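You operate a simulated robot arm through the tools that you are given. There is no shell and no other tool.

You are at the controls of a simulated two-armed robot. One attempt, no reset.

## Task
Unclamp and lift out spout and gasket, and brush the ferrule clean.
Fine: leave the cam knob at FREE and both ring halves open; both parts go in the small blue tray; use the blue brush and put it back. Set down upright: blue spout, blue brush. What is to be rubbed or washed off counts as gone when no trace of it is left.
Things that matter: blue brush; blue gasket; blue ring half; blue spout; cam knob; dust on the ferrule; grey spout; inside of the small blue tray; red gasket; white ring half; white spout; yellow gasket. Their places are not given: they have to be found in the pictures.

The check looks at the end state, three seconds after you hand in, the way a careful person would. Anything else that was tipped, shoved, dropped, spilled or broken makes it a failure.

## Robot
Two 7-joint arms with four-finger grippers on one trunk that stands fixed in place. Base frame: the origin is at the foot of the trunk, x ahead of it, y to its left, z up; the work surface is at about z = 880. Readings come in mm, degrees, newtons and seconds.
The left shoulder is at [40, 181, 1229], the right one opposite. With the tool pointing down near the work surface each hand reaches from about 320 to 840 mm from the base axis, measured 20 degrees to its own side. Payload 3.67 kg a hand.
The tool frame of a hand sits at the grasp point between the pads (the TCP): z along the fingers, y along the line on which they close. The tips reach 28 mm beyond it. The gripper opens to 112 mm; its body begins 73 mm behind the TCP.
Orientation is told as [roll, pitch, yaw] about the base's x, y, z axes, in that order, counted from this pose: with the fingers straight down and closing along the base's y, the tool's x points along the base's -x, its y along +y and its z along -z.

## Interface
- The arms move only by the tool jog_arm. It takes "left_plan", "right_plan" or both (then of equal length, played together; a hand with none holds still); each is a list that holds one entry, the list of rows, each a list of 6 numbers: the shift along the base's x, y, z in units of 150 mm (1.0 is 150 mm), then the turn, a rotation vector about the base's x, y, z in units of 90 degrees (1.0 is 90 degrees). In form: [[[x, y, z, wx, wy, wz], ...]]. A call has 1 to 20 rows; each row is the pose to reach, as a shift and turn from the pose commanded when the call began. "left_claw" and "right_claw" are, for a hand that has rows, the gripper command, from -1 (shut) to 1 (fully open), values between in proportion, set as the call begins (left out, the last holds). A call with a number of a shift or a turn outside -1 to 1 is refused whole. Rows are played at 5 a second. More than 50 mm and 8.6 degrees between two rows, or a gripper value outside its range, and nothing of the call is played. Where a pose cannot be reached the arm comes as near as it can. A force on the tool above 40 N (or 10 N above the force at the start of the call, whichever is more), or a blocked arm, ends the call early, and 0.2 s more pass. Each finger travels about 72.4 mm/s and halts on what it meets, pressing with about 31 N; the grip force reading is that of the motor and also rises with nothing between the fingers. The clock runs only during rows and for 0.2 s after the last one: add rows that repeat a pose to give the fingers time. It gives the time, the measured TCP pose, the force on the tool (base axes), the opening and the grip force at its end, in the units of the frame above (readings bear some noise), with the torque about the TCP (base axes, N m) and any sound that the robot's microphone picked up, and new pictures: "pictures" is both (left out), scene, wrist or none (wrist: the cameras of the hands that moved).
- Cameras (640 x 400 px; columns grow to the right, rows downward): "scene" is now at [94.8, -57.9, 1485.1]; the picture's right is [-0.62, -0.78, 0.00], its down [-0.32, 0.26, -0.91] and it looks along [0.71, -0.57, -0.41] (base axes); focal length 296 px, centre (320, 200). "left" rides on the left gripper at [60, 18, -104] in its tool frame; the picture's right is [-0.29, 0.96, 0.00], its down [-0.80, -0.24, -0.55] and it looks along [-0.53, -0.16, 0.83] (tool axes); focal length 234 px, centre (320, 200). "right" rides on the right gripper at [60, -18, -104] in its tool frame; the picture's right is [0.29, 0.96, 0.00], its down [-0.80, 0.24, -0.55] and it looks along [-0.53, 0.16, 0.83] (tool axes); focal length 234 px, centre (320, 200).
- move_column(by): moves the trunk up (or, below 0, down) by that many mm; the arms and the scene camera ride with it, the base frame stays. It gives what a move gives, with no picture.
- pan_tilt(pan, tilt): turns the head with the scene camera to pan (to the left, within 86 degrees either way) and tilt (down, from -29 to 69), counted from straight ahead of the robot. It gives what a move gives, and a new picture of the scene camera.
- pixel_to_xyz(camera, pixels): there is no depth. For up to 12 entries [column, row, z] of the newest picture of that camera ("zoom" is the newest enlarged one), the place [x, y] in the base frame at which the ray of that pixel passes the height z, good to about 2 mm, but the place of the scene camera against the robot may be out by one fixed shift of up to 18 mm in any direction. No time passes.
- close_up(camera, box): a new picture of the part [left, top, right, bottom] of that camera's present view, enlarged. No time passes.
- close_job(): hands the job in; it is judged then, once.

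Unless the task says otherwise, let go and move clear before handing in.

The tools are called after ">>>" as a command line: name --argument value ..., lists and objects as JSON in quotes. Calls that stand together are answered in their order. jog_arm: Moves the arms, as the interface text tells. Its arguments: {"type":"object","properties":{"left_plan":{"type":"array"},"left_claw":{"type":"number"},"right_plan":{"type":"array"},"right_claw":{"type":"number"},"pictures":{"type":"string","enum":["both","scene","wrist","none"]}},"required":[]} The other tools are called the same way: move_column (by) moves the trunk up or down; pan_tilt (pan, tilt) turns the head that bears the scene camera; pixel_to_xyz (camera, pixels) gives the place at which the rays of pixels pass given heights; close_up (camera, box) takes an enlarged picture of a part of a camera's view; close_job () hands the job in.

At the start:

```text
time: 0.0
left_tcp_pos: [425.7, -58.6, 1346.6]
left_tool_rot: [-0.1, 0.0, -0.1]
left_wrist_force: [-0.2, -0.4, 0.1]
left_wrist_torque: [0.02, 0.02, 0.01]
left_width: 111.9
left_grip_force: 0.1
right_tcp_pos: [293.8, -413.4, 1341.8]
right_tool_rot: [0.0, 0.0, 0.0]
right_wrist_force: [0.7, 0.6, 0.4]
right_wrist_torque: [0.01, 0.01, -0.01]
right_width: 111.8
right_grip_force: 0.1
trunk travel left (down, up): [-350.0, 164.0]
head pan, tilt (commanded): [-38.5, 24.3]
```

scene: 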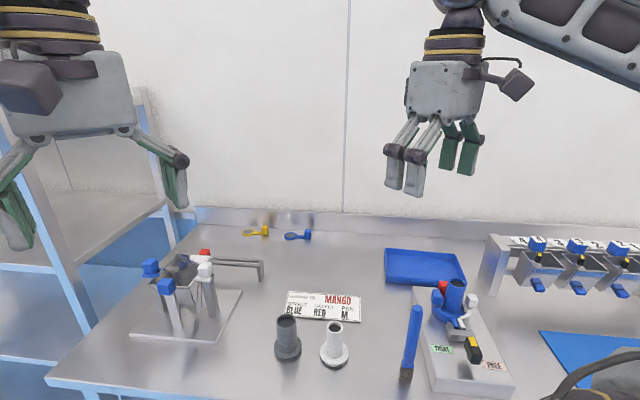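
right: 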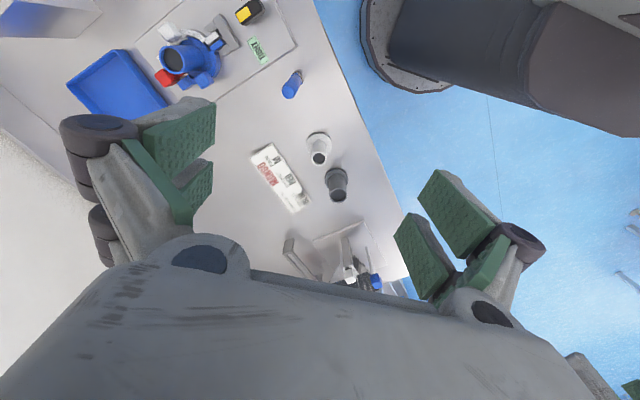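
left: 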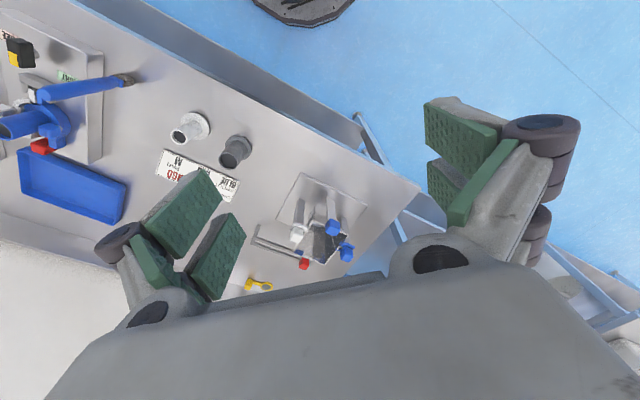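

The scene shows a clamp stand with the blue spout at about (455,300), the cam knob (black/yellow) near (473,348), the blue brush standing at (411,340) and the small blue tray at (425,267). I'll zoom in on these to understand them.

>>> close_up --camera "scene" --box '[370, 230, 530, 400]'

>>> close_up --camera "scene" --box '[120, 220, 380, 380]'

>>> close_up --camera "right" --box '[60, 0, 340, 175]'

>>> close_up --camera "left" --box '[0, 20, 160, 230]'

```text
2.35 times, centred on (450, 315) of scene
```

zoom: 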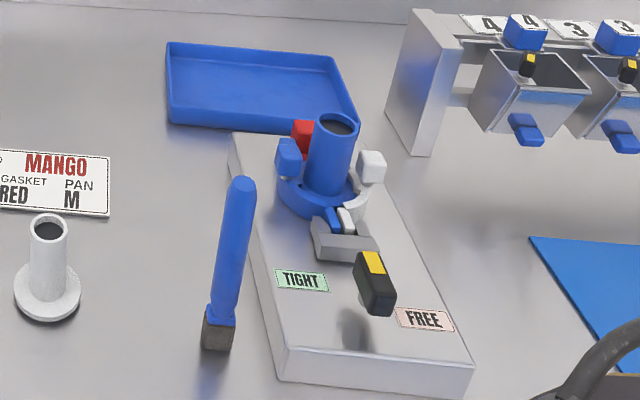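

```text
2.46 times, centred on (250, 300) of scene
```

zoom: 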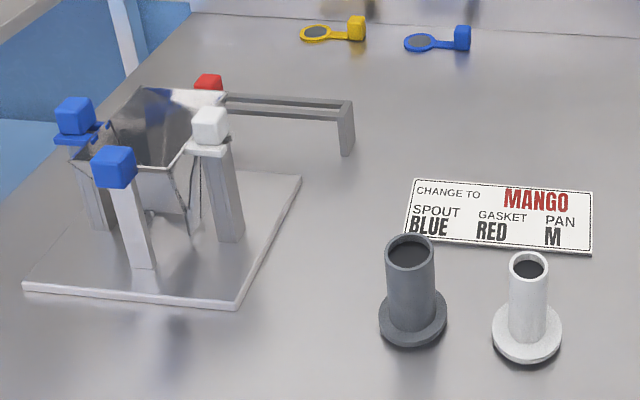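

```text
2.29 times, centred on (200, 88) of right
```

zoom: 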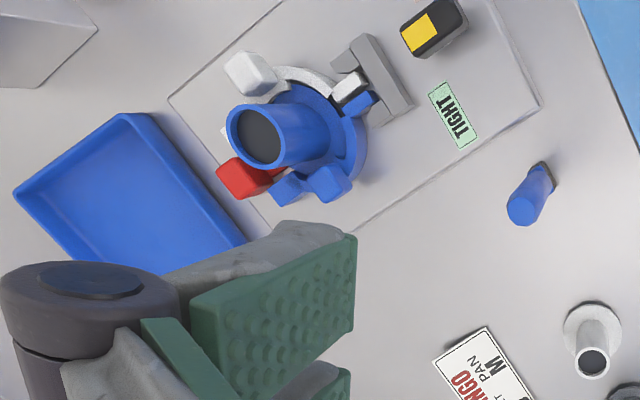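

```text
1.90 times, centred on (80, 125) of left
```

zoom: 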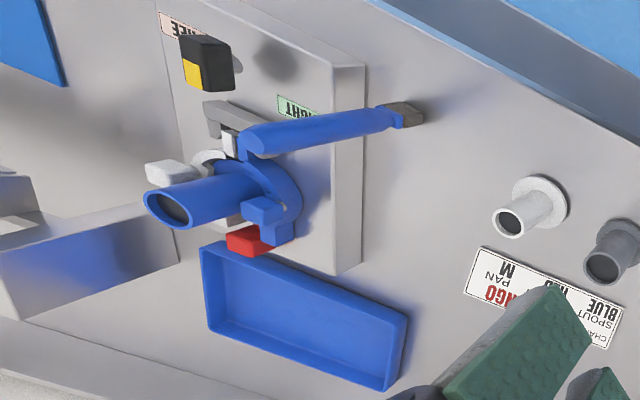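

The clamp holds the blue spout with a red-tabbed gasket, and the knob's yellow mark sits between the TIGHT and FREE labels. I'll centre the head on the clamp to get a better view and find coordinates.

>>> pan_tilt --pan -55 --tilt 40

```text
time: 0.8
left_tcp_pos: [424.5, -58.7, 1347.5]
left_tool_rot: [-0.1, 0.0, 0.0]
left_wrist_force: [-0.7, 0.0, -0.2]
left_wrist_torque: [0.0, 0.0, 0.03]
left_width: 111.9
left_grip_force: 0.1
right_tcp_pos: [294.3, -413.1, 1341.1]
right_tool_rot: [0.1, -0.1, 0.1]
right_wrist_force: [-0.5, 0.2, -1.0]
right_wrist_torque: [0.02, -0.03, 0.02]
right_width: 112.2
right_grip_force: 0.0
trunk travel left (down, up): [-350.0, 164.0]
head pan, tilt (commanded): [-55.0, 40.0]
```

scene: 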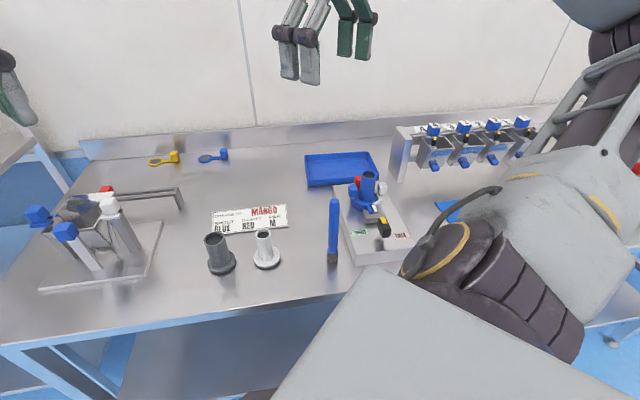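

The clamp is at about (368,195) with the right arm partly in front. I'll get rough positions and a close-up.

>>> pixel_to_xyz --camera "scene" --pixels '[[332, 261, 880], [334, 200, 980], [368, 175, 1000], [382, 227, 940], [358, 232, 910], [400, 234, 910], [356, 265, 880], [340, 185, 880], [306, 158, 895], [373, 154, 895], [378, 180, 895], [310, 187, 895]]'

>>> close_up --camera "scene" --box '[300, 140, 430, 275]'

```text
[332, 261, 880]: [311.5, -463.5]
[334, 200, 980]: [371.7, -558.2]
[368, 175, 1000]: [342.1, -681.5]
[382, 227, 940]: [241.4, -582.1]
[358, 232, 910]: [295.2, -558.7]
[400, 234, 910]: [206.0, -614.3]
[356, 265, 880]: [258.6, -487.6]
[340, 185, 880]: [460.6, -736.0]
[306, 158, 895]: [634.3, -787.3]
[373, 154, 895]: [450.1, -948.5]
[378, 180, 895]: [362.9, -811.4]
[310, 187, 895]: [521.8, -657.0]
```

```text
2.96 times, centred on (365, 208) of scene
```

zoom: 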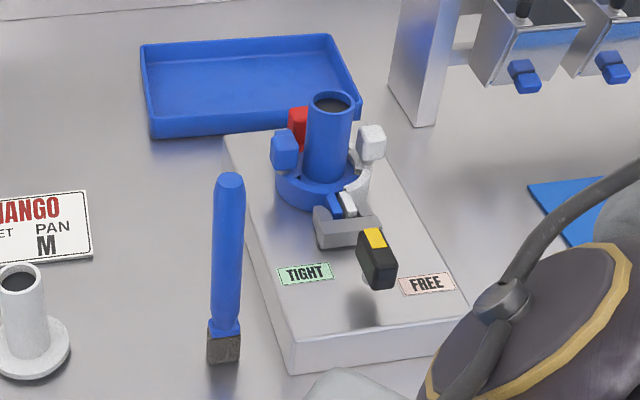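

The clamp sits around (340,-650) and its plate runs about 50° to the right of ahead. The scene camera may be offset, so I'll take the right hand over to look with its wrist camera, yawed to suit the plate.

>>> jog_arm --right_plan '[[[-0.099, -0.104, -0.138, 0, 0, -0.087], [-0.198, -0.208, -0.276, 0, 0, -0.175], [-0.297, -0.312, -0.414, 0, 0, -0.262], [-0.396, -0.415, -0.553, 0, 0, -0.349], [-0.495, -0.519, -0.691, 0, 0, -0.436], [-0.594, -0.623, -0.829, 0, 0, -0.524], [-0.693, -0.727, -0.967, 0, 0, -0.611], [-0.693, -0.727, -0.967, 0, 0, -0.611]]]' --right_claw 1

```text
time: 2.6
left_tcp_pos: [424.8, -58.9, 1346.7]
left_tool_rot: [0.0, 0.0, 0.1]
left_wrist_force: [0.9, -0.8, -0.4]
left_wrist_torque: [-0.04, 0.01, -0.01]
left_width: 111.8
left_grip_force: 0.0
right_tcp_pos: [191.1, -522.4, 1196.0]
right_tool_rot: [0.0, 0.0, -55.1]
right_wrist_force: [0.0, 0.5, 0.4]
right_wrist_torque: [-0.01, 0.03, -0.03]
right_width: 111.7
right_grip_force: 0.1
trunk travel left (down, up): [-350.0, 164.0]
head pan, tilt (commanded): [-55.0, 40.0]
```

scene: 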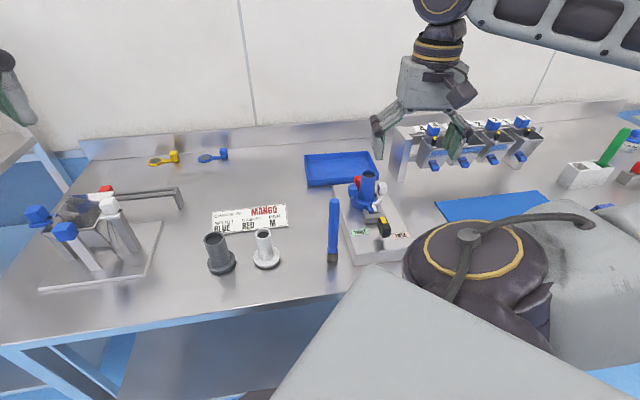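
right: 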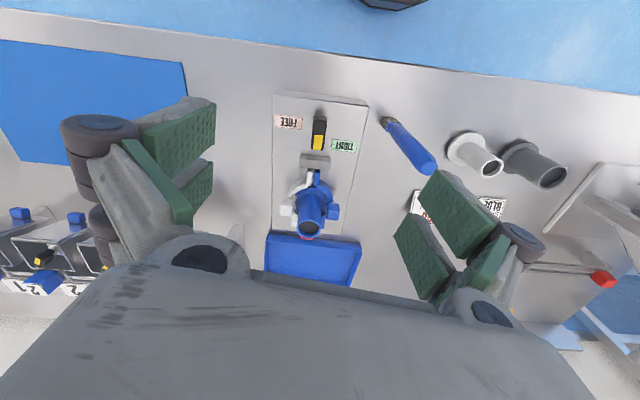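

The wrist picture now shows the plate straight on: FREE at (288,122), TIGHT at (345,146), knob at (319,132), spout at (312,215). I'll enlarge it.

>>> close_up --camera "right" --box '[240, 80, 400, 250]'

>>> close_up --camera "right" --box '[270, 85, 370, 160]'

```text
2.35 times, centred on (320, 165) of right
```

zoom: 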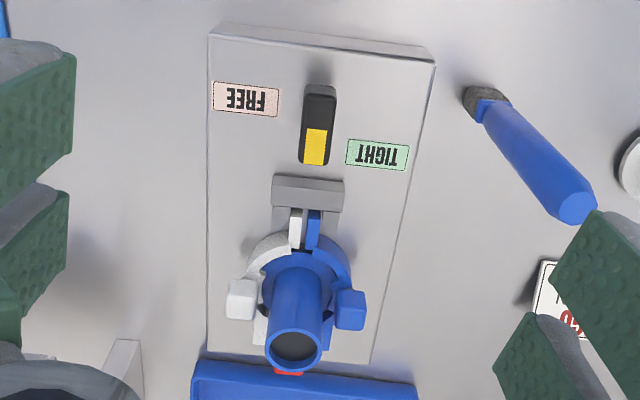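

```text
5.33 times, centred on (320, 122) of right
```

zoom: 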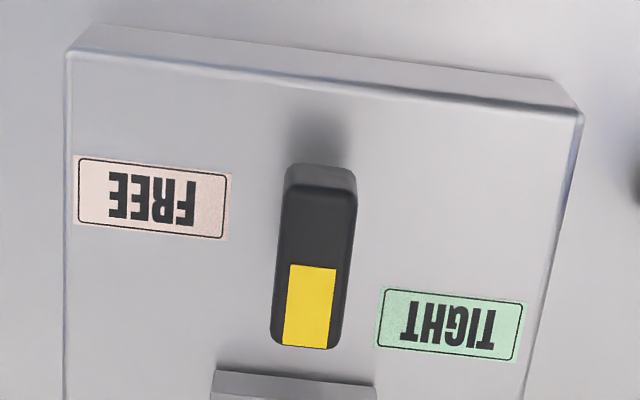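

The knob's yellow tip points at the clamp (beside TIGHT) and FREE lies a quarter turn away, image-left. I'll measure the places of the knob, labels and plate edges at several heights.

>>> pixel_to_xyz --camera "zoom" --pixels '[[95, 25, 880], [68, 52, 900], [68, 52, 910], [560, 80, 880], [583, 112, 900], [583, 112, 910], [152, 198, 905], [450, 325, 905], [320, 180, 940], [308, 345, 940], [320, 180, 960], [308, 345, 960]]'

>>> pixel_to_xyz --camera "right" --pixels '[[385, 122, 880], [427, 168, 1050], [312, 228, 1000], [298, 211, 940], [332, 215, 940], [319, 166, 930], [280, 235, 880], [360, 245, 880], [355, 285, 880], [265, 280, 880], [305, 237, 920], [303, 238, 940]]'

```text
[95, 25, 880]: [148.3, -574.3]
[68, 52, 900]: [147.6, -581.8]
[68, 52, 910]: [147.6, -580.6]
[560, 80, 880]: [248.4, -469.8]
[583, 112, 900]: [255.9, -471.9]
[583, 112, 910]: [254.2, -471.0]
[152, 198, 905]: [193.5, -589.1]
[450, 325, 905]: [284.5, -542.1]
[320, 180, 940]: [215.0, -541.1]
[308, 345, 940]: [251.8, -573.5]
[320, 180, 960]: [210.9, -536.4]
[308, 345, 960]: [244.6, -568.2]
```

```text
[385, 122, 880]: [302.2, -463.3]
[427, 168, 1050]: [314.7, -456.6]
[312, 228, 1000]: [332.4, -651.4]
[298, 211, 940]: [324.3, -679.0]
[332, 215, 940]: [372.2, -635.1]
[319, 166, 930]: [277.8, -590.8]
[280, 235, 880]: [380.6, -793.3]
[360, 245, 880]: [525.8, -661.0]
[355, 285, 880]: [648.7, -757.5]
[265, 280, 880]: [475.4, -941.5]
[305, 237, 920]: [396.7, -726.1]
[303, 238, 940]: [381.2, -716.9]
```

I have rough positions (brush about (302,-461), ring about (345,-655)); heights are still unsure. I'll bring the wrist camera closer for a detailed second view, aligned with the plate (yaw -44).

>>> jog_arm --right_plan '[[[0.03, -0.068, -0.2, 0, 0, 0.031], [0.06, -0.136, -0.4, 0, 0, 0.062], [0.09, -0.205, -0.6, 0, 0, 0.093], [0.12, -0.273, -0.8, 0, 0, 0.124], [0.12, -0.273, -0.8, 0, 0, 0.124]]]'

>>> close_up --camera "right" --box '[200, 40, 440, 190]'

>>> close_up --camera "right" --box '[200, 150, 440, 300]'

```text
time: 3.8
left_tcp_pos: [424.1, -57.4, 1348.3]
left_tool_rot: [0.0, 0.0, 0.0]
left_wrist_force: [0.3, 0.6, -1.0]
left_wrist_torque: [0.03, 0.02, 0.0]
left_width: 112.1
left_grip_force: 0.0
right_tcp_pos: [210.3, -561.0, 1075.9]
right_tool_rot: [0.0, 0.0, -43.9]
right_wrist_force: [-0.2, 1.1, 0.4]
right_wrist_torque: [-0.01, 0.01, 0.01]
right_width: 111.7
right_grip_force: 0.0
trunk travel left (down, up): [-350.0, 164.0]
head pan, tilt (commanded): [-55.0, 40.0]
```

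scene: 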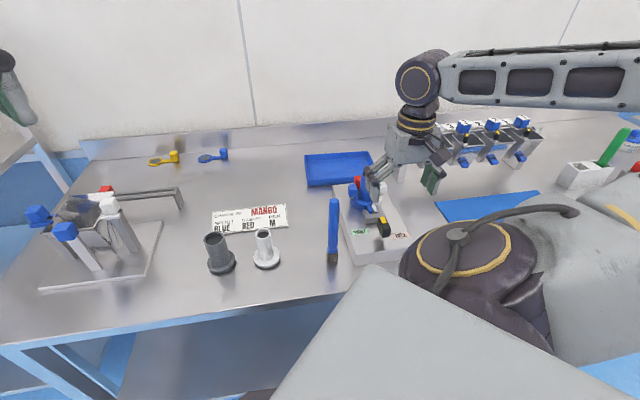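
right: 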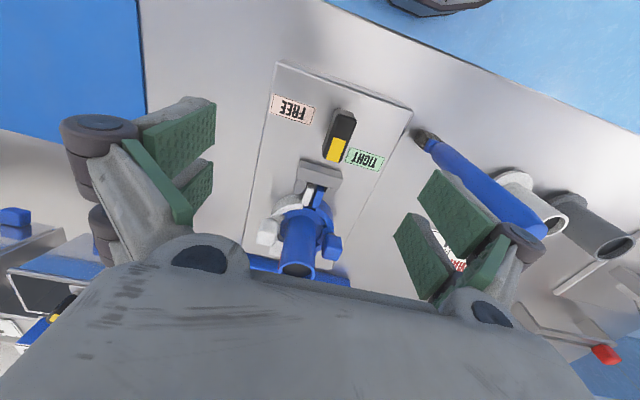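

```text
2.67 times, centred on (320, 115) of right
```

zoom: 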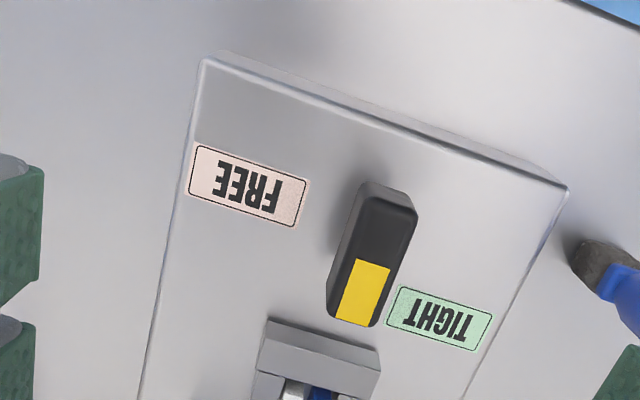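

```text
2.67 times, centred on (320, 225) of right
```

zoom: 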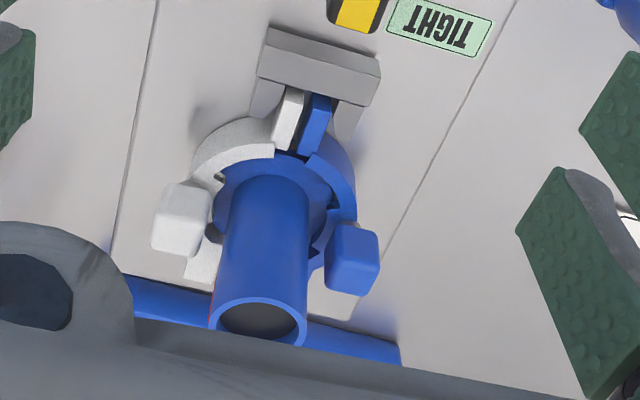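

I'll triangulate heights by comparing the same points between the two wrist views: knob ends, spout rim, tabs and block.

>>> pixel_to_xyz --camera "right" --pixels '[[333.1, 160.7, 940], [333.1, 160.7, 960], [345.5, 116.9, 940], [345.5, 116.9, 960], [297.5, 269.2, 1000], [297.5, 269.2, 1020], [268.7, 226.9, 940], [268.7, 226.9, 960], [332, 243.7, 940], [332, 243.7, 960], [320, 172.6, 930], [320, 172.6, 950]]'

```text
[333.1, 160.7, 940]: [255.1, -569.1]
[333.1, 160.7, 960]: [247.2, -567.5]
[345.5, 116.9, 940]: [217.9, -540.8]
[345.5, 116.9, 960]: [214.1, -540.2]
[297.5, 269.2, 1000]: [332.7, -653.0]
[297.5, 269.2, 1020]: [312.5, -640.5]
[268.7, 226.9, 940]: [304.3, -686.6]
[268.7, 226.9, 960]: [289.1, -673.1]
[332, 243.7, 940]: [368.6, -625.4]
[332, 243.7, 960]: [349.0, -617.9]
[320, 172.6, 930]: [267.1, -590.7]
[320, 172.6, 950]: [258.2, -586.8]
```

Spout rim comes out at about (332,-652,1000) and the knob at about (232,-555) with its top near z 950. I'll tilt the hand to get a low side view and pin down the heights.

>>> jog_arm --right_plan '[[[-0.063, 0.047, -0.113, -0.054, -0.056, 0], [-0.125, 0.093, -0.227, -0.107, -0.112, 0], [-0.188, 0.14, -0.34, -0.161, -0.168, 0], [-0.25, 0.186, -0.454, -0.214, -0.224, 0], [-0.313, 0.233, -0.567, -0.268, -0.28, 0], [-0.313, 0.233, -0.567, -0.268, -0.28, 0]]]' --pictures "wrist"

>>> close_up --camera "right" --box '[200, 100, 440, 250]'

```text
time: 5.2
left_tcp_pos: [426.7, -57.5, 1346.7]
left_tool_rot: [-0.1, 0.1, 0.1]
left_wrist_force: [-0.9, -1.2, -0.1]
left_wrist_torque: [0.08, 0.02, 0.01]
left_width: 111.8
left_grip_force: 0.1
right_tcp_pos: [229.8, -611.4, 952.3]
right_tool_rot: [6.1, -39.4, -47.3]
right_wrist_force: [31.2, 2.6, 51.4]
right_wrist_torque: [3.6, 0.56, -2.4]
right_width: 112.7
right_grip_force: 0.1
right hand out of reach, approached as far as the arm can: row 2, 3, 4, 5, 6
trunk travel left (down, up): [-350.0, 164.0]
head pan, tilt (commanded): [-55.0, 40.0]
```

right: 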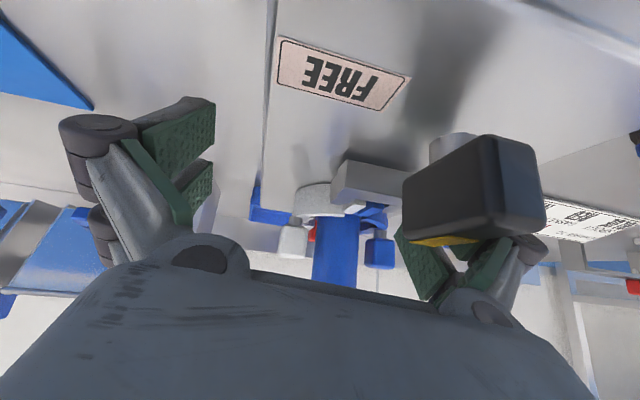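

```text
2.67 times, centred on (320, 175) of right
```

zoom: 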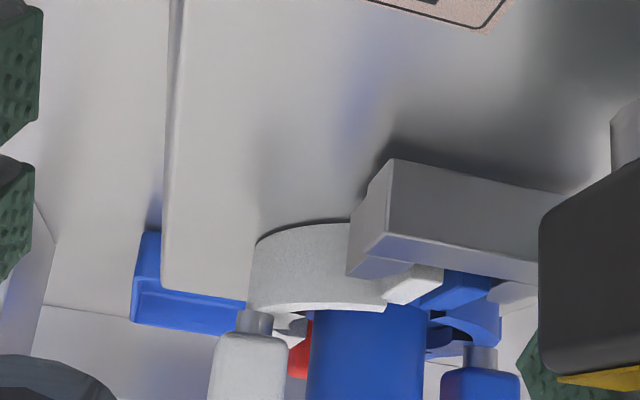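

The tilted pose was out of reach and the hand came down further than planned: it now reads 31/51 N of contact. I'll lift it straight off using the trunk before doing anything else.

>>> move_column --by 100

>>> close_up --camera "right" --box '[0, 0, 640, 400]'

>>> close_up --camera "scene" --box '[280, 120, 480, 300]'

```text
time: 5.4
left_tcp_pos: [426.2, -56.2, 1348.6]
left_tool_rot: [-0.1, 0.1, 0.0]
left_wrist_force: [-0.3, -0.7, 0.3]
left_wrist_torque: [-0.03, 0.02, -0.01]
left_width: 111.8
left_grip_force: 0.0
right_tcp_pos: [226.5, -609.1, 951.2]
right_tool_rot: [5.1, -38.8, -46.1]
right_wrist_force: [5.9, 3.4, 5.6]
right_wrist_torque: [0.35, 0.12, -0.49]
right_width: 112.6
right_grip_force: 0.1
trunk travel left (down, up): [-351.0, 163.0]
head pan, tilt (commanded): [-55.0, 40.0]
stopped: the force on the tool passed its limit at 129 N (the readings are from after the stop); the commanded pose is now the measured one
```

```text
1.00 times, centred on (320, 200) of right (not enlarged: the box is as wide or as high as the picture)
```

zoom: 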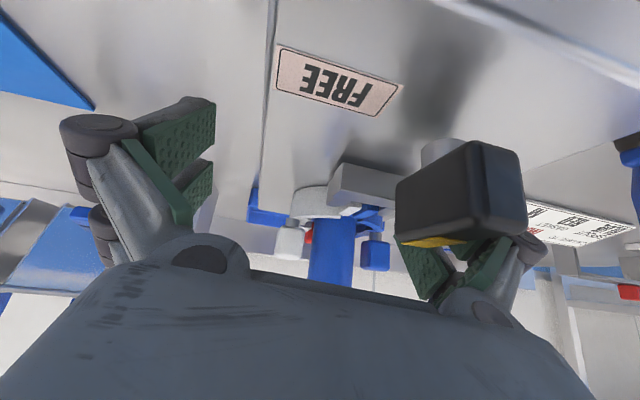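

```text
2.22 times, centred on (380, 210) of scene
```

zoom: 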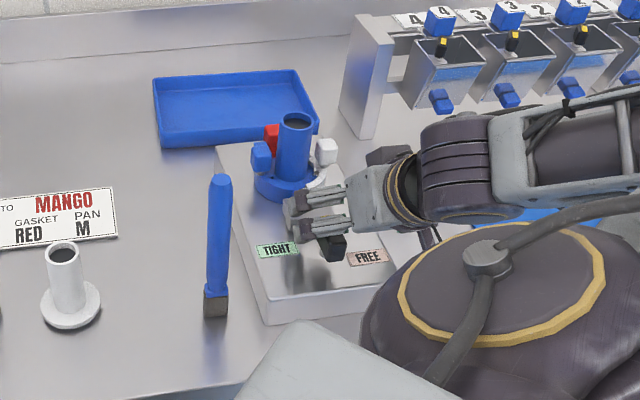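

The lift was stopped at once; the left finger pair is near the knob and block, around (430,260) in the wrist view. Forces are now low, so I'll look closely before moving.

>>> close_up --camera "right" --box '[280, 120, 560, 320]'

>>> close_up --camera "scene" --box '[340, 150, 460, 250]'

>>> close_up --camera "left" --box '[0, 0, 200, 160]'

```text
2.00 times, centred on (420, 220) of right
```

zoom: 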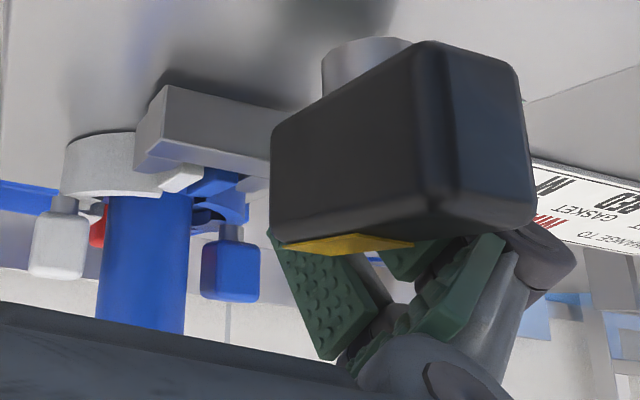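

```text
4.00 times, centred on (400, 200) of scene
```

zoom: 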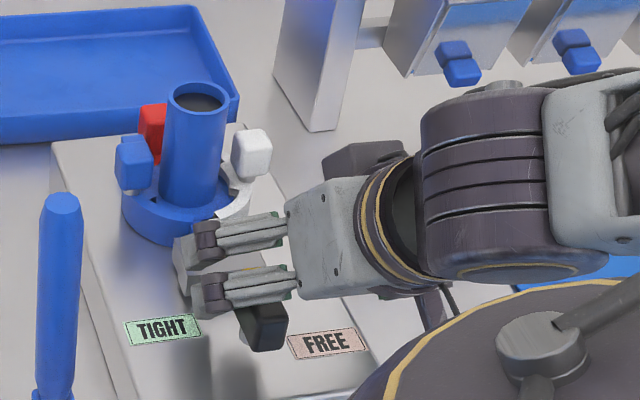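

```text
2.50 times, centred on (100, 80) of left
```

zoom: 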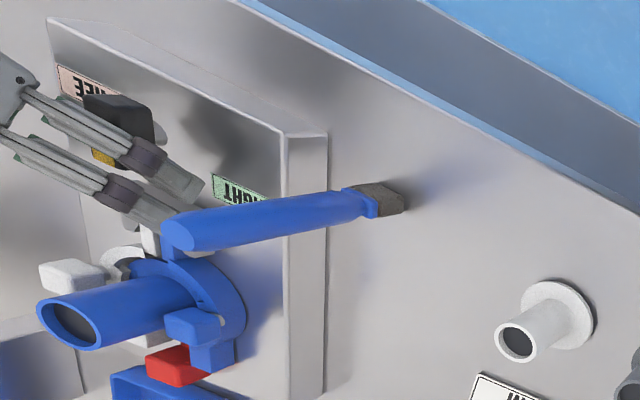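

The left fingers lie over the knob toward the block, with nothing above them. I'll raise the hand a little in small steps and watch the force.

>>> jog_arm --right_plan '[[[0, 0, 0.03, 0, 0, 0], [0, 0, 0.07, 0, 0, 0], [0, 0, 0.13, 0, 0, 0]]]' --pictures "wrist"

```text
time: 6.2
left_tcp_pos: [424.1, -58.6, 1347.0]
left_tool_rot: [0.0, 0.0, -0.1]
left_wrist_force: [0.2, -0.3, -0.1]
left_wrist_torque: [-0.02, -0.01, -0.01]
left_width: 112.1
left_grip_force: 0.1
right_tcp_pos: [225.7, -613.8, 961.4]
right_tool_rot: [5.1, -38.7, -46.1]
right_wrist_force: [5.5, 3.1, 2.5]
right_wrist_torque: [0.02, 0.09, -0.33]
right_width: 112.0
right_grip_force: 0.1
right hand out of reach, approached as far as the arm can: row 2, 3
trunk travel left (down, up): [-351.0, 163.0]
head pan, tilt (commanded): [-55.0, 40.0]
```

right: 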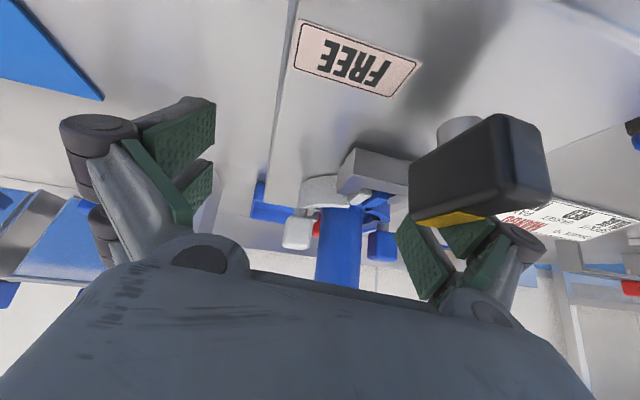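

The hand came up 10 mm with low force but this tilted pose sits at the arm's limit. I'll use the trunk to lift further without changing the joints.

>>> move_column --by 40

>>> close_up --camera "right" --box '[0, 0, 640, 400]'

```text
time: 7.1
left_tcp_pos: [425.0, -58.5, 1387.0]
left_tool_rot: [0.1, 0.2, -0.1]
left_wrist_force: [1.0, -0.6, -0.9]
left_wrist_torque: [-0.01, 0.01, -0.01]
left_width: 112.1
left_grip_force: 0.0
right_tcp_pos: [225.2, -615.8, 1000.1]
right_tool_rot: [5.0, -38.7, -46.1]
right_wrist_force: [0.0, -1.0, 0.1]
right_wrist_torque: [-0.03, 0.01, 0.03]
right_width: 112.0
right_grip_force: 0.1
trunk travel left (down, up): [-391.0, 123.0]
head pan, tilt (commanded): [-55.0, 40.0]
```

```text
1.00 times, centred on (320, 200) of right (not enlarged: the box is as wide or as high as the picture)
```

zoom: 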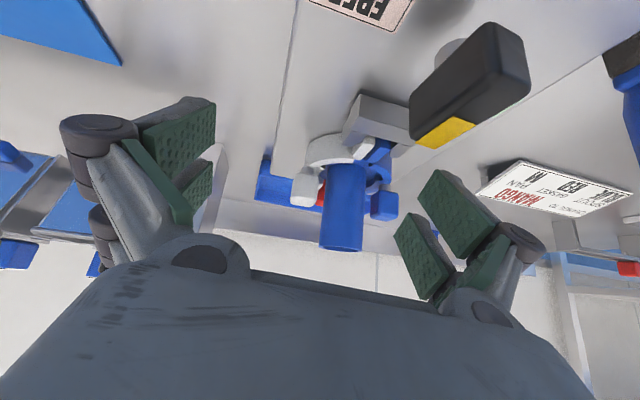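

The hand is free (force near zero). This low view is useful, so I'll zoom in on the knob and ring before moving on.

>>> close_up --camera "right" --box '[240, 0, 560, 200]'

>>> close_up --camera "right" --box '[250, 80, 430, 260]'

>>> close_up --camera "scene" --box '[300, 150, 430, 275]'

```text
2.00 times, centred on (400, 100) of right
```

zoom: 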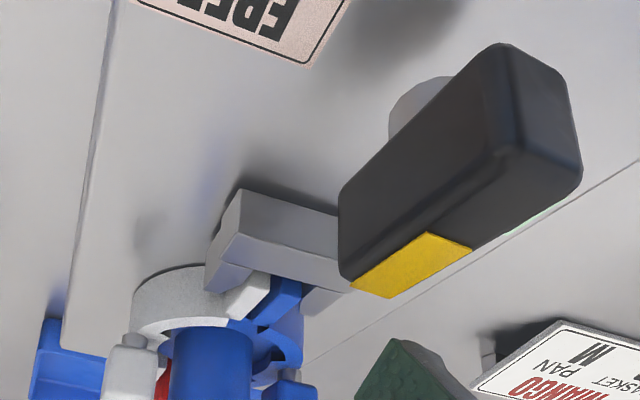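

```text
2.22 times, centred on (340, 170) of right
```

zoom: 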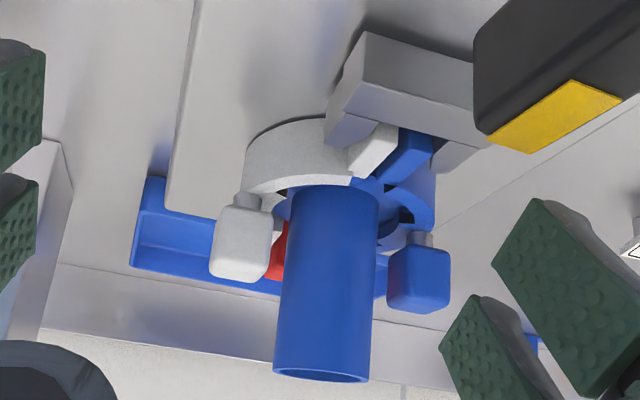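

```text
3.20 times, centred on (365, 212) of scene
```

zoom: 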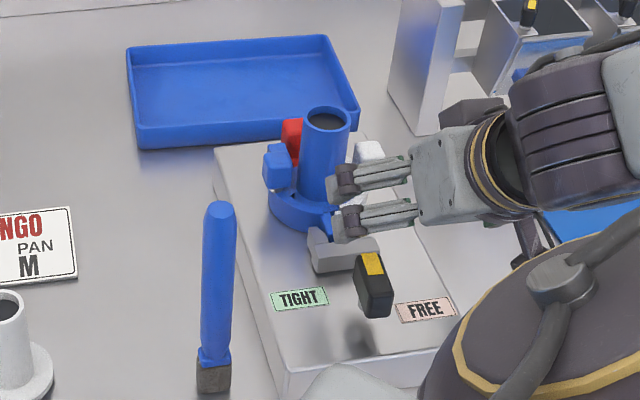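

Now I can see the yoke holding the two ring lugs, and the tabs standing on short posts. I'll raise the hand and bring it back upright.

>>> jog_arm --right_plan '[[[0, 0.03, 0.15, 0.03, 0.04, 0], [-0.01, 0.07, 0.3, 0.08, 0.105, 0.001], [-0.02, 0.11, 0.45, 0.13, 0.17, 0.002], [-0.03, 0.15, 0.58, 0.175, 0.23, 0.003], [-0.05, 0.2, 0.7, 0.22, 0.288, 0.003], [-0.07, 0.25, 0.83, 0.265, 0.345, 0.004], [-0.07, 0.25, 0.83, 0.265, 0.345, 0.004]]]' --pictures "both"

```text
time: 8.7
left_tcp_pos: [425.0, -58.0, 1387.3]
left_tool_rot: [0.0, 0.0, -0.1]
left_wrist_force: [-0.5, -0.2, 0.5]
left_wrist_torque: [0.02, 0.01, -0.03]
left_width: 111.9
left_grip_force: 0.0
right_tcp_pos: [215.5, -574.6, 1124.9]
right_tool_rot: [-0.3, 0.2, -43.9]
right_wrist_force: [-0.6, 0.2, -0.3]
right_wrist_torque: [-0.01, 0.0, 0.0]
right_width: 111.8
right_grip_force: 0.1
right hand out of reach, approached as far as the arm can: row 1, 2
trunk travel left (down, up): [-391.0, 123.0]
head pan, tilt (commanded): [-55.0, 40.0]
```

scene: 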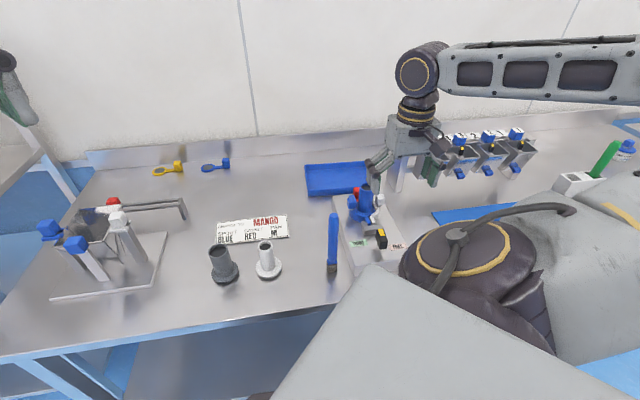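
right: 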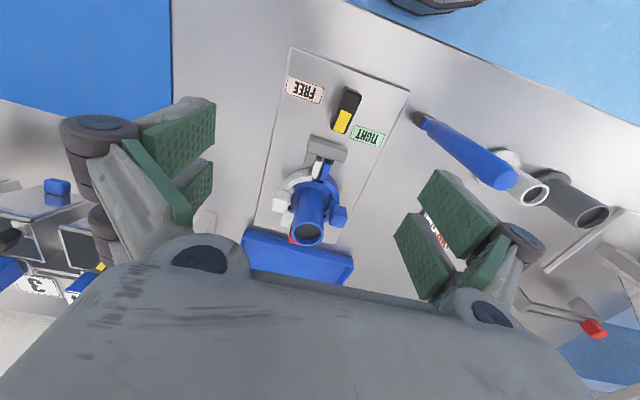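

The hand is upright and clear again, and nothing seems to have been displaced. I'll zoom in to check the knob's angle and re-measure it.

>>> close_up --camera "right" --box '[270, 40, 420, 150]'

```text
3.64 times, centred on (345, 95) of right
```

zoom: 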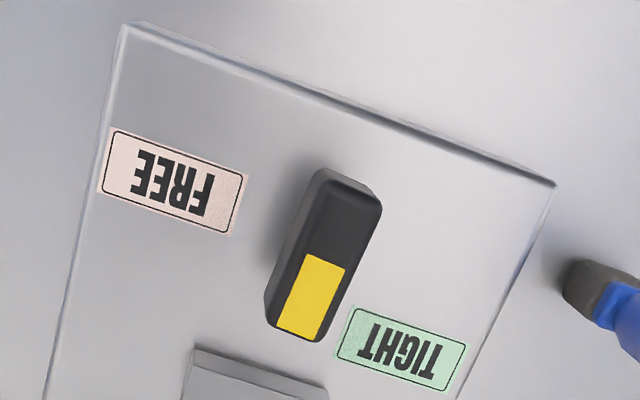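

>>> pixel_to_xyz --camera "zoom" --pixels '[[298, 337, 940], [298, 337, 960], [327, 261, 940], [327, 261, 960], [352, 188, 940], [352, 188, 960], [125, 28, 910], [555, 187, 910], [175, 180, 910], [400, 348, 910], [277, 328, 950], [318, 342, 950]]'

```text
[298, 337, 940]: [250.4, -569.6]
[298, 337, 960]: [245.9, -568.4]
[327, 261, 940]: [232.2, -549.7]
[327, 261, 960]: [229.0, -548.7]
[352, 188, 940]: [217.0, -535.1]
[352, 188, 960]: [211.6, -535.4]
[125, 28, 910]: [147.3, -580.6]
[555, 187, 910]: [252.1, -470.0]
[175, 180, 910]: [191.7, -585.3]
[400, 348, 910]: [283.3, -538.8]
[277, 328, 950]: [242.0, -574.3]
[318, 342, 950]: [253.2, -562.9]
```

The plate hasn't moved (corners unchanged) and the knob bar runs from about (247,-568) to (213,-535), centre (230,-552), top near z 955. Before gripping it, I'll test in free air above whether the hand can swing through the -90° turn.

>>> jog_arm --right_plan '[[[0.097, 0.15, -0.1, 0, 0, 0], [0.097, 0.15, -0.1, 0, 0, -0.091], [0.097, 0.15, -0.1, 0, 0, -0.182], [0.097, 0.15, -0.1, 0, 0, -0.273], [0.097, 0.15, -0.1, 0, 0, -0.364], [0.097, 0.15, -0.1, 0, 0, -0.455], [0.097, 0.15, -0.1, 0, 0, -0.546], [0.097, 0.15, -0.1, 0, 0, -0.637], [0.097, 0.15, -0.1, 0, 0, -0.728], [0.097, 0.15, -0.1, 0, 0, -0.819], [0.097, 0.15, -0.1, 0, 0, -0.91], [0.097, 0.15, -0.1, 0, 0, -1.0], [0.097, 0.15, -0.1, 0, 0, -1.0]]]' --pictures "both"

```text
time: 11.5
left_tcp_pos: [425.1, -58.8, 1388.4]
left_tool_rot: [0.1, 0.0, 0.0]
left_wrist_force: [0.4, 0.3, -0.6]
left_wrist_torque: [-0.02, -0.02, 0.05]
left_width: 111.9
left_grip_force: 0.0
right_tcp_pos: [229.6, -554.5, 1110.4]
right_tool_rot: [-0.2, 0.1, -133.9]
right_wrist_force: [0.3, 0.1, -1.1]
right_wrist_torque: [0.0, 0.0, -0.01]
right_width: 112.0
right_grip_force: 0.1
trunk travel left (down, up): [-391.0, 123.0]
head pan, tilt (commanded): [-55.0, 40.0]
```

scene: 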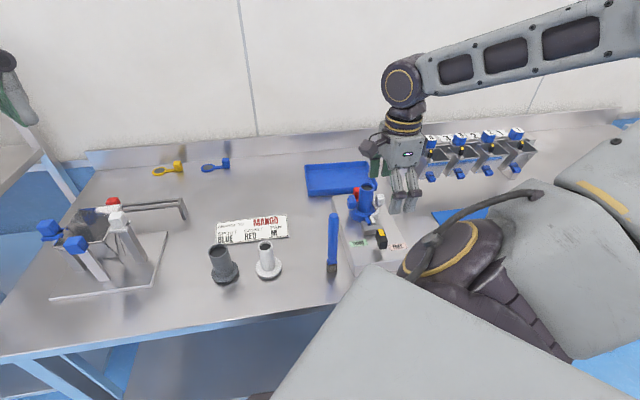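
right: 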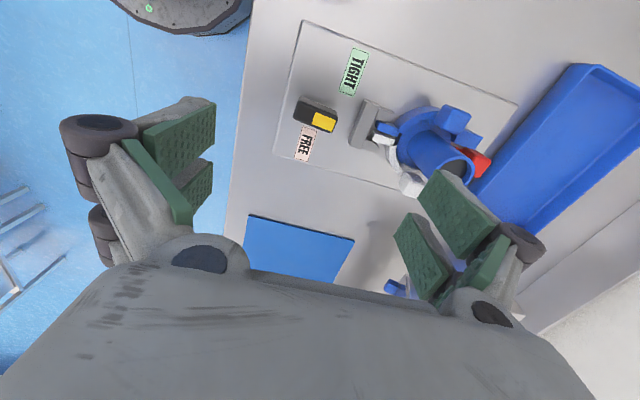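

The full turn is reachable. This view comes from the other side, so it's good for fixing heights; I'll zoom on the knob and the ring from here.

>>> close_up --camera "right" --box '[275, 40, 385, 170]'

>>> pixel_to_xyz --camera "zoom" --pixels '[[320, 200, 950]]'

>>> close_up --camera "right" --box '[340, 80, 520, 220]'

```text
3.08 times, centred on (330, 105) of right
```

zoom: 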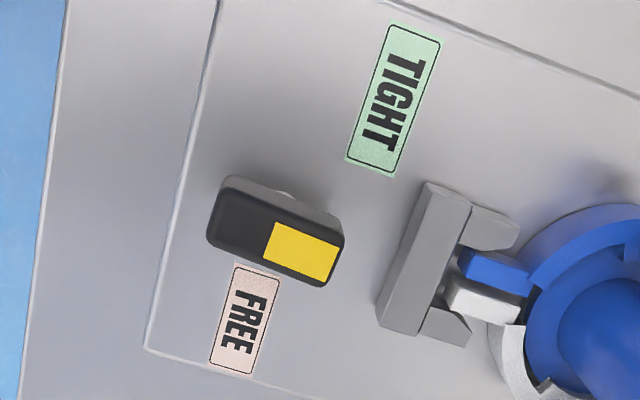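

```text
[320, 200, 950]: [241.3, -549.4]
```

```text
2.86 times, centred on (430, 150) of right
```

zoom: 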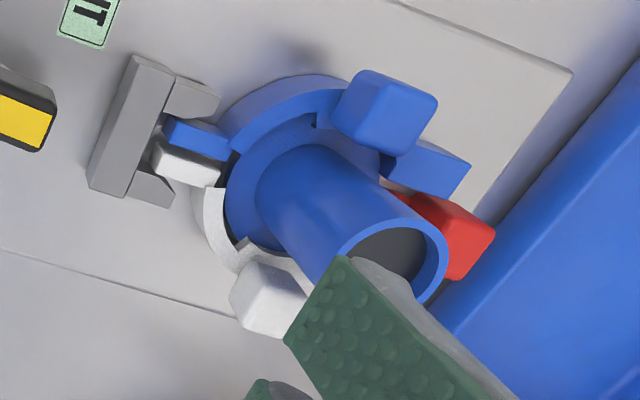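

>>> pixel_to_xyz --camera "right" --pixels '[[334.5, 125.5, 940], [334.5, 125.5, 960], [295.6, 110.8, 940], [295.6, 110.8, 960], [456.2, 115, 940], [456.2, 115, 960], [363.6, 125.5, 920], [363.6, 125.5, 940], [454.5, 171.7, 1000], [454.5, 171.7, 980], [477.2, 162.2, 940], [470.2, 136, 930]]'

```text
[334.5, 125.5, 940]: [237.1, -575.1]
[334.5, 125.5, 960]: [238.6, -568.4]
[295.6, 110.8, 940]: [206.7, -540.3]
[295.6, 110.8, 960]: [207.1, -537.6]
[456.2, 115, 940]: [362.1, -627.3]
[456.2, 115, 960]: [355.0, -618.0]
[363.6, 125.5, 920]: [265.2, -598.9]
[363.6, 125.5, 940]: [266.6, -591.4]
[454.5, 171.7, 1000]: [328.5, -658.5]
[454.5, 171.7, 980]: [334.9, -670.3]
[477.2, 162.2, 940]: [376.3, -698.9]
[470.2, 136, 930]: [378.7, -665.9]
```

>>> pixel_to_xyz --camera "right" --pixels '[[305.6, 144.6, 890], [305.6, 144.6, 910], [305.6, 144.6, 930], [353.7, 71.9, 890], [353.7, 71.9, 910], [353.7, 71.9, 930], [410.8, 183.2, 940], [410.8, 183.2, 960]]'

```text
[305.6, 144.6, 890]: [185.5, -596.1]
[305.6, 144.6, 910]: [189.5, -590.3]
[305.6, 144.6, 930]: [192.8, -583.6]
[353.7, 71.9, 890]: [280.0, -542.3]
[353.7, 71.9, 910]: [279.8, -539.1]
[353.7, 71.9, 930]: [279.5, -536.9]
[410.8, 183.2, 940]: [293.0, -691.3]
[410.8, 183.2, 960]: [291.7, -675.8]
```

Combining the views: plate top ≈ z 920, knob top ≈ 975, knob centre ≈ (224.6,-550.7), bar angle ≈ -43°. I'll turn the hand back to that yaw above the knob.

>>> jog_arm --right_plan '[[[-0.01, 0.01, 0, 0, 0, 0.091], [-0.02, 0.02, 0, 0, 0, 0.182], [-0.03, 0.02, 0, 0, 0, 0.273], [-0.03, 0.02, 0, 0, 0, 0.364], [-0.03, 0.02, 0, 0, 0, 0.455], [-0.03, 0.02, 0, 0, 0, 0.546], [-0.03, 0.02, 0, 0, 0, 0.637], [-0.03, 0.02, 0, 0, 0, 0.728], [-0.03, 0.02, 0, 0, 0, 0.819], [-0.03, 0.02, 0, 0, 0, 0.91], [-0.03, 0.02, 0, 0, 0, 1.0], [-0.03, 0.02, -0.2, 0, 0, 1.0], [-0.03, 0.02, -0.4, 0, 0, 1.0], [-0.03, 0.02, -0.4, 0, 0, 1.0]]]' --right_claw 0.2 --pictures "wrist"

```text
time: 14.5
left_tcp_pos: [424.7, -56.7, 1388.1]
left_tool_rot: [0.0, 0.1, -0.1]
left_wrist_force: [-0.1, -0.6, 0.0]
left_wrist_torque: [-0.01, -0.01, -0.02]
left_width: 112.3
left_grip_force: 0.1
right_tcp_pos: [224.7, -551.9, 1051.1]
right_tool_rot: [-0.2, 0.1, -43.9]
right_wrist_force: [0.6, 0.0, 0.1]
right_wrist_torque: [-0.03, 0.01, 0.0]
right_width: 67.4
right_grip_force: 0.0
trunk travel left (down, up): [-391.0, 123.0]
head pan, tilt (commanded): [-55.0, 40.0]
```

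right: 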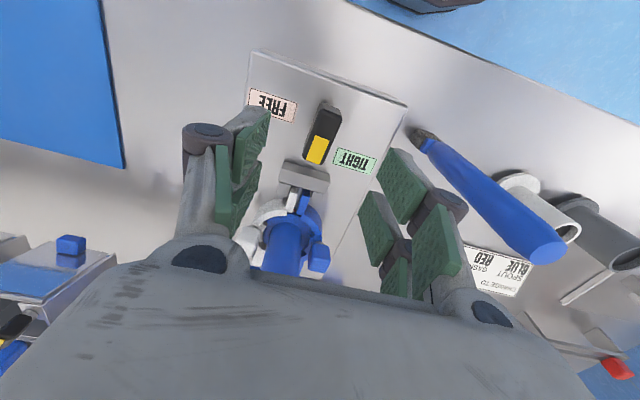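

The knob sits nearly on the grasp axis; I'll check its top-face centre precisely at z 975.

>>> close_up --camera "right" --box '[270, 80, 380, 190]'

```text
3.64 times, centred on (325, 135) of right
```

zoom: 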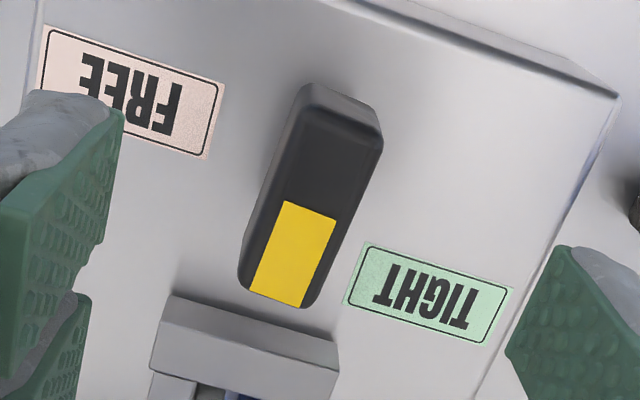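

>>> pixel_to_xyz --camera "zoom" --pixels '[[275, 300, 975], [343, 122, 975], [309, 211, 975], [309, 211, 965], [275, 300, 965], [343, 122, 965]]'

```text
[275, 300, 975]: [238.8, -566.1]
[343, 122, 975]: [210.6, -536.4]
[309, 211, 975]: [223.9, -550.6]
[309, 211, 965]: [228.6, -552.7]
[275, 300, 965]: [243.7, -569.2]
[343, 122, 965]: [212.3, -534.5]
```

The knob centre is (224,-551), matching the hand. I'll descend to TCP z≈972 (tips just about level with the knob's underside, above the yoke) with the fingers still open.

>>> jog_arm --right_plan '[[[0, 0.005, -0.2, 0, 0, 0], [0, 0.005, -0.35, 0, 0, 0], [0, 0.005, -0.45, 0, 0, 0], [0, 0.005, -0.527, 0, 0, 0], [0, 0.005, -0.527, 0, 0, 0]]]' --right_claw 0.0 --pictures "both"

```text
time: 15.7
left_tcp_pos: [424.4, -58.5, 1387.8]
left_tool_rot: [0.0, 0.0, -0.1]
left_wrist_force: [0.2, 0.6, -0.4]
left_wrist_torque: [0.02, -0.01, -0.02]
left_width: 112.2
left_grip_force: 0.0
right_tcp_pos: [225.3, -550.2, 971.4]
right_tool_rot: [-0.3, 0.2, -43.8]
right_wrist_force: [0.8, -0.9, -0.2]
right_wrist_torque: [-0.02, -0.01, 0.02]
right_width: 56.0
right_grip_force: 0.0
trunk travel left (down, up): [-391.0, 123.0]
head pan, tilt (commanded): [-55.0, 40.0]
```

scene: 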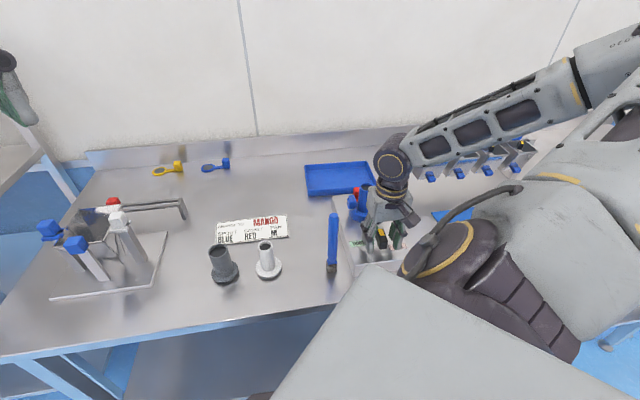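
right: 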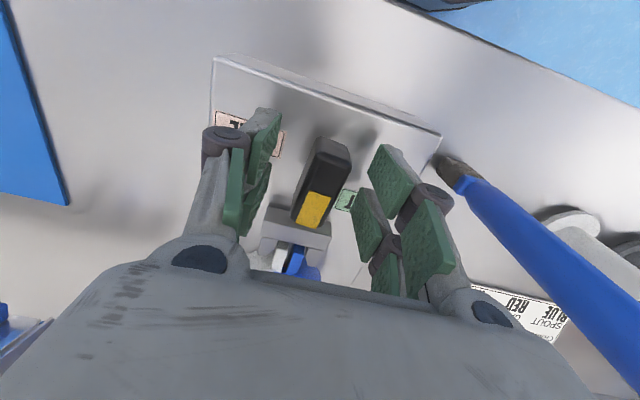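

>>> close_up --camera "right" --box '[190, 80, 470, 300]'

>>> close_up --camera "scene" --box '[320, 170, 440, 280]'

```text
1.82 times, centred on (330, 190) of right
```

zoom: 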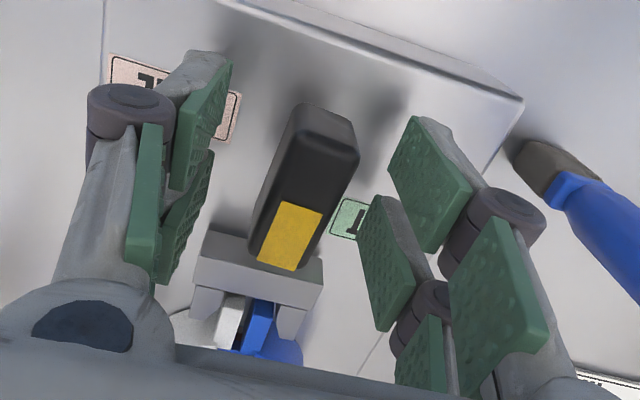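

```text
3.64 times, centred on (380, 225) of scene
```

zoom: 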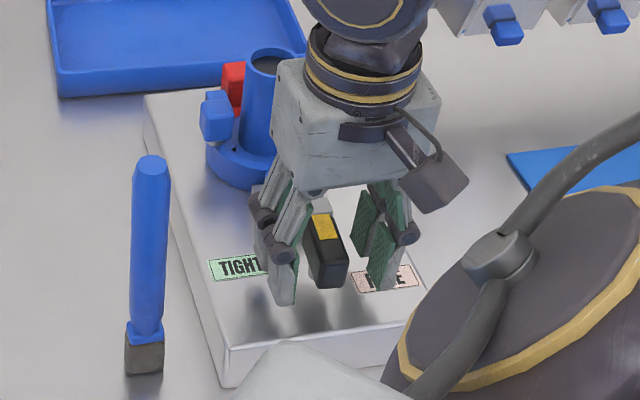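

The knob is centred between the finger pairs at about (320,190). I'll close the grip on it.

>>> jog_arm --right_plan '[[[0, 0, 0, 0, 0, 0], [0, 0, 0, 0, 0, 0], [0, 0, 0, 0, 0, 0]]]' --right_claw -1 --pictures "wrist"

```text
time: 16.5
left_tcp_pos: [425.4, -58.7, 1387.6]
left_tool_rot: [-0.1, -0.1, 0.0]
left_wrist_force: [-0.6, 0.2, 0.0]
left_wrist_torque: [0.03, -0.02, 0.01]
left_width: 111.9
left_grip_force: 0.1
right_tcp_pos: [224.5, -550.4, 971.6]
right_tool_rot: [-0.1, 0.1, -44.0]
right_wrist_force: [1.2, 1.1, -4.1]
right_wrist_torque: [-0.15, -0.14, -1.1]
right_width: 19.6
right_grip_force: 45.1
trunk travel left (down, up): [-391.0, 123.0]
head pan, tilt (commanded): [-55.0, 40.0]
```

right: 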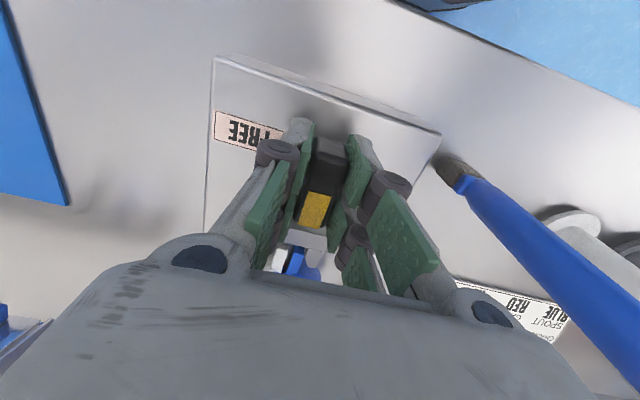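

Gripped at 19.6 mm width. Now I'll turn clockwise in a first ~24° step and read the forces.

>>> jog_arm --right_plan '[[[0, 0, 0, 0, 0, -0.06], [0, 0, 0, 0, 0, -0.12], [0, 0, 0, 0, 0, -0.19], [0, 0, 0, 0, 0, -0.26]]]' --pictures "wrist"

```text
time: 17.5
left_tcp_pos: [425.3, -57.8, 1387.1]
left_tool_rot: [0.0, 0.2, -0.1]
left_wrist_force: [0.2, 0.5, -0.1]
left_wrist_torque: [0.0, -0.02, -0.01]
left_width: 111.8
left_grip_force: 0.2
right_tcp_pos: [225.6, -548.9, 970.2]
right_tool_rot: [-0.3, 0.3, -67.4]
right_wrist_force: [2.2, 6.2, -10.3]
right_wrist_torque: [-0.55, -0.13, 0.01]
right_width: 19.5
right_grip_force: 44.9
trunk travel left (down, up): [-391.0, 123.0]
head pan, tilt (commanded): [-55.0, 40.0]
```

right: 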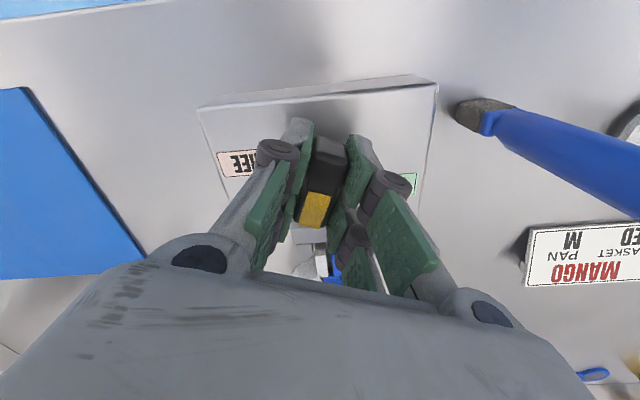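

The knob turns easily with little force. Continuing.

>>> jog_arm --right_plan '[[[0, 0, 0, 0, 0, -0.07], [0, 0, 0, 0, 0, -0.14], [0, 0, 0, 0, 0, -0.21], [0, 0, 0, 0, 0, -0.28], [0, 0, 0, 0, 0, -0.35], [0, 0, 0, 0, 0, -0.42]]]' --pictures "wrist"

```text
time: 18.9
left_tcp_pos: [425.0, -58.0, 1388.3]
left_tool_rot: [0.0, 0.2, 0.0]
left_wrist_force: [0.6, -0.2, -0.8]
left_wrist_torque: [-0.02, 0.0, 0.01]
left_width: 111.8
left_grip_force: 0.1
right_tcp_pos: [225.2, -550.3, 971.4]
right_tool_rot: [-0.1, 0.1, -105.2]
right_wrist_force: [8.2, 11.5, -8.5]
right_wrist_torque: [0.82, -0.24, 0.01]
right_width: 19.8
right_grip_force: 44.9
trunk travel left (down, up): [-391.0, 123.0]
head pan, tilt (commanded): [-55.0, 40.0]
```

right: 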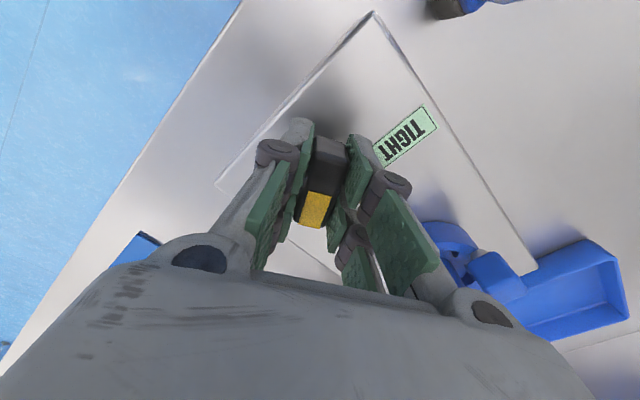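

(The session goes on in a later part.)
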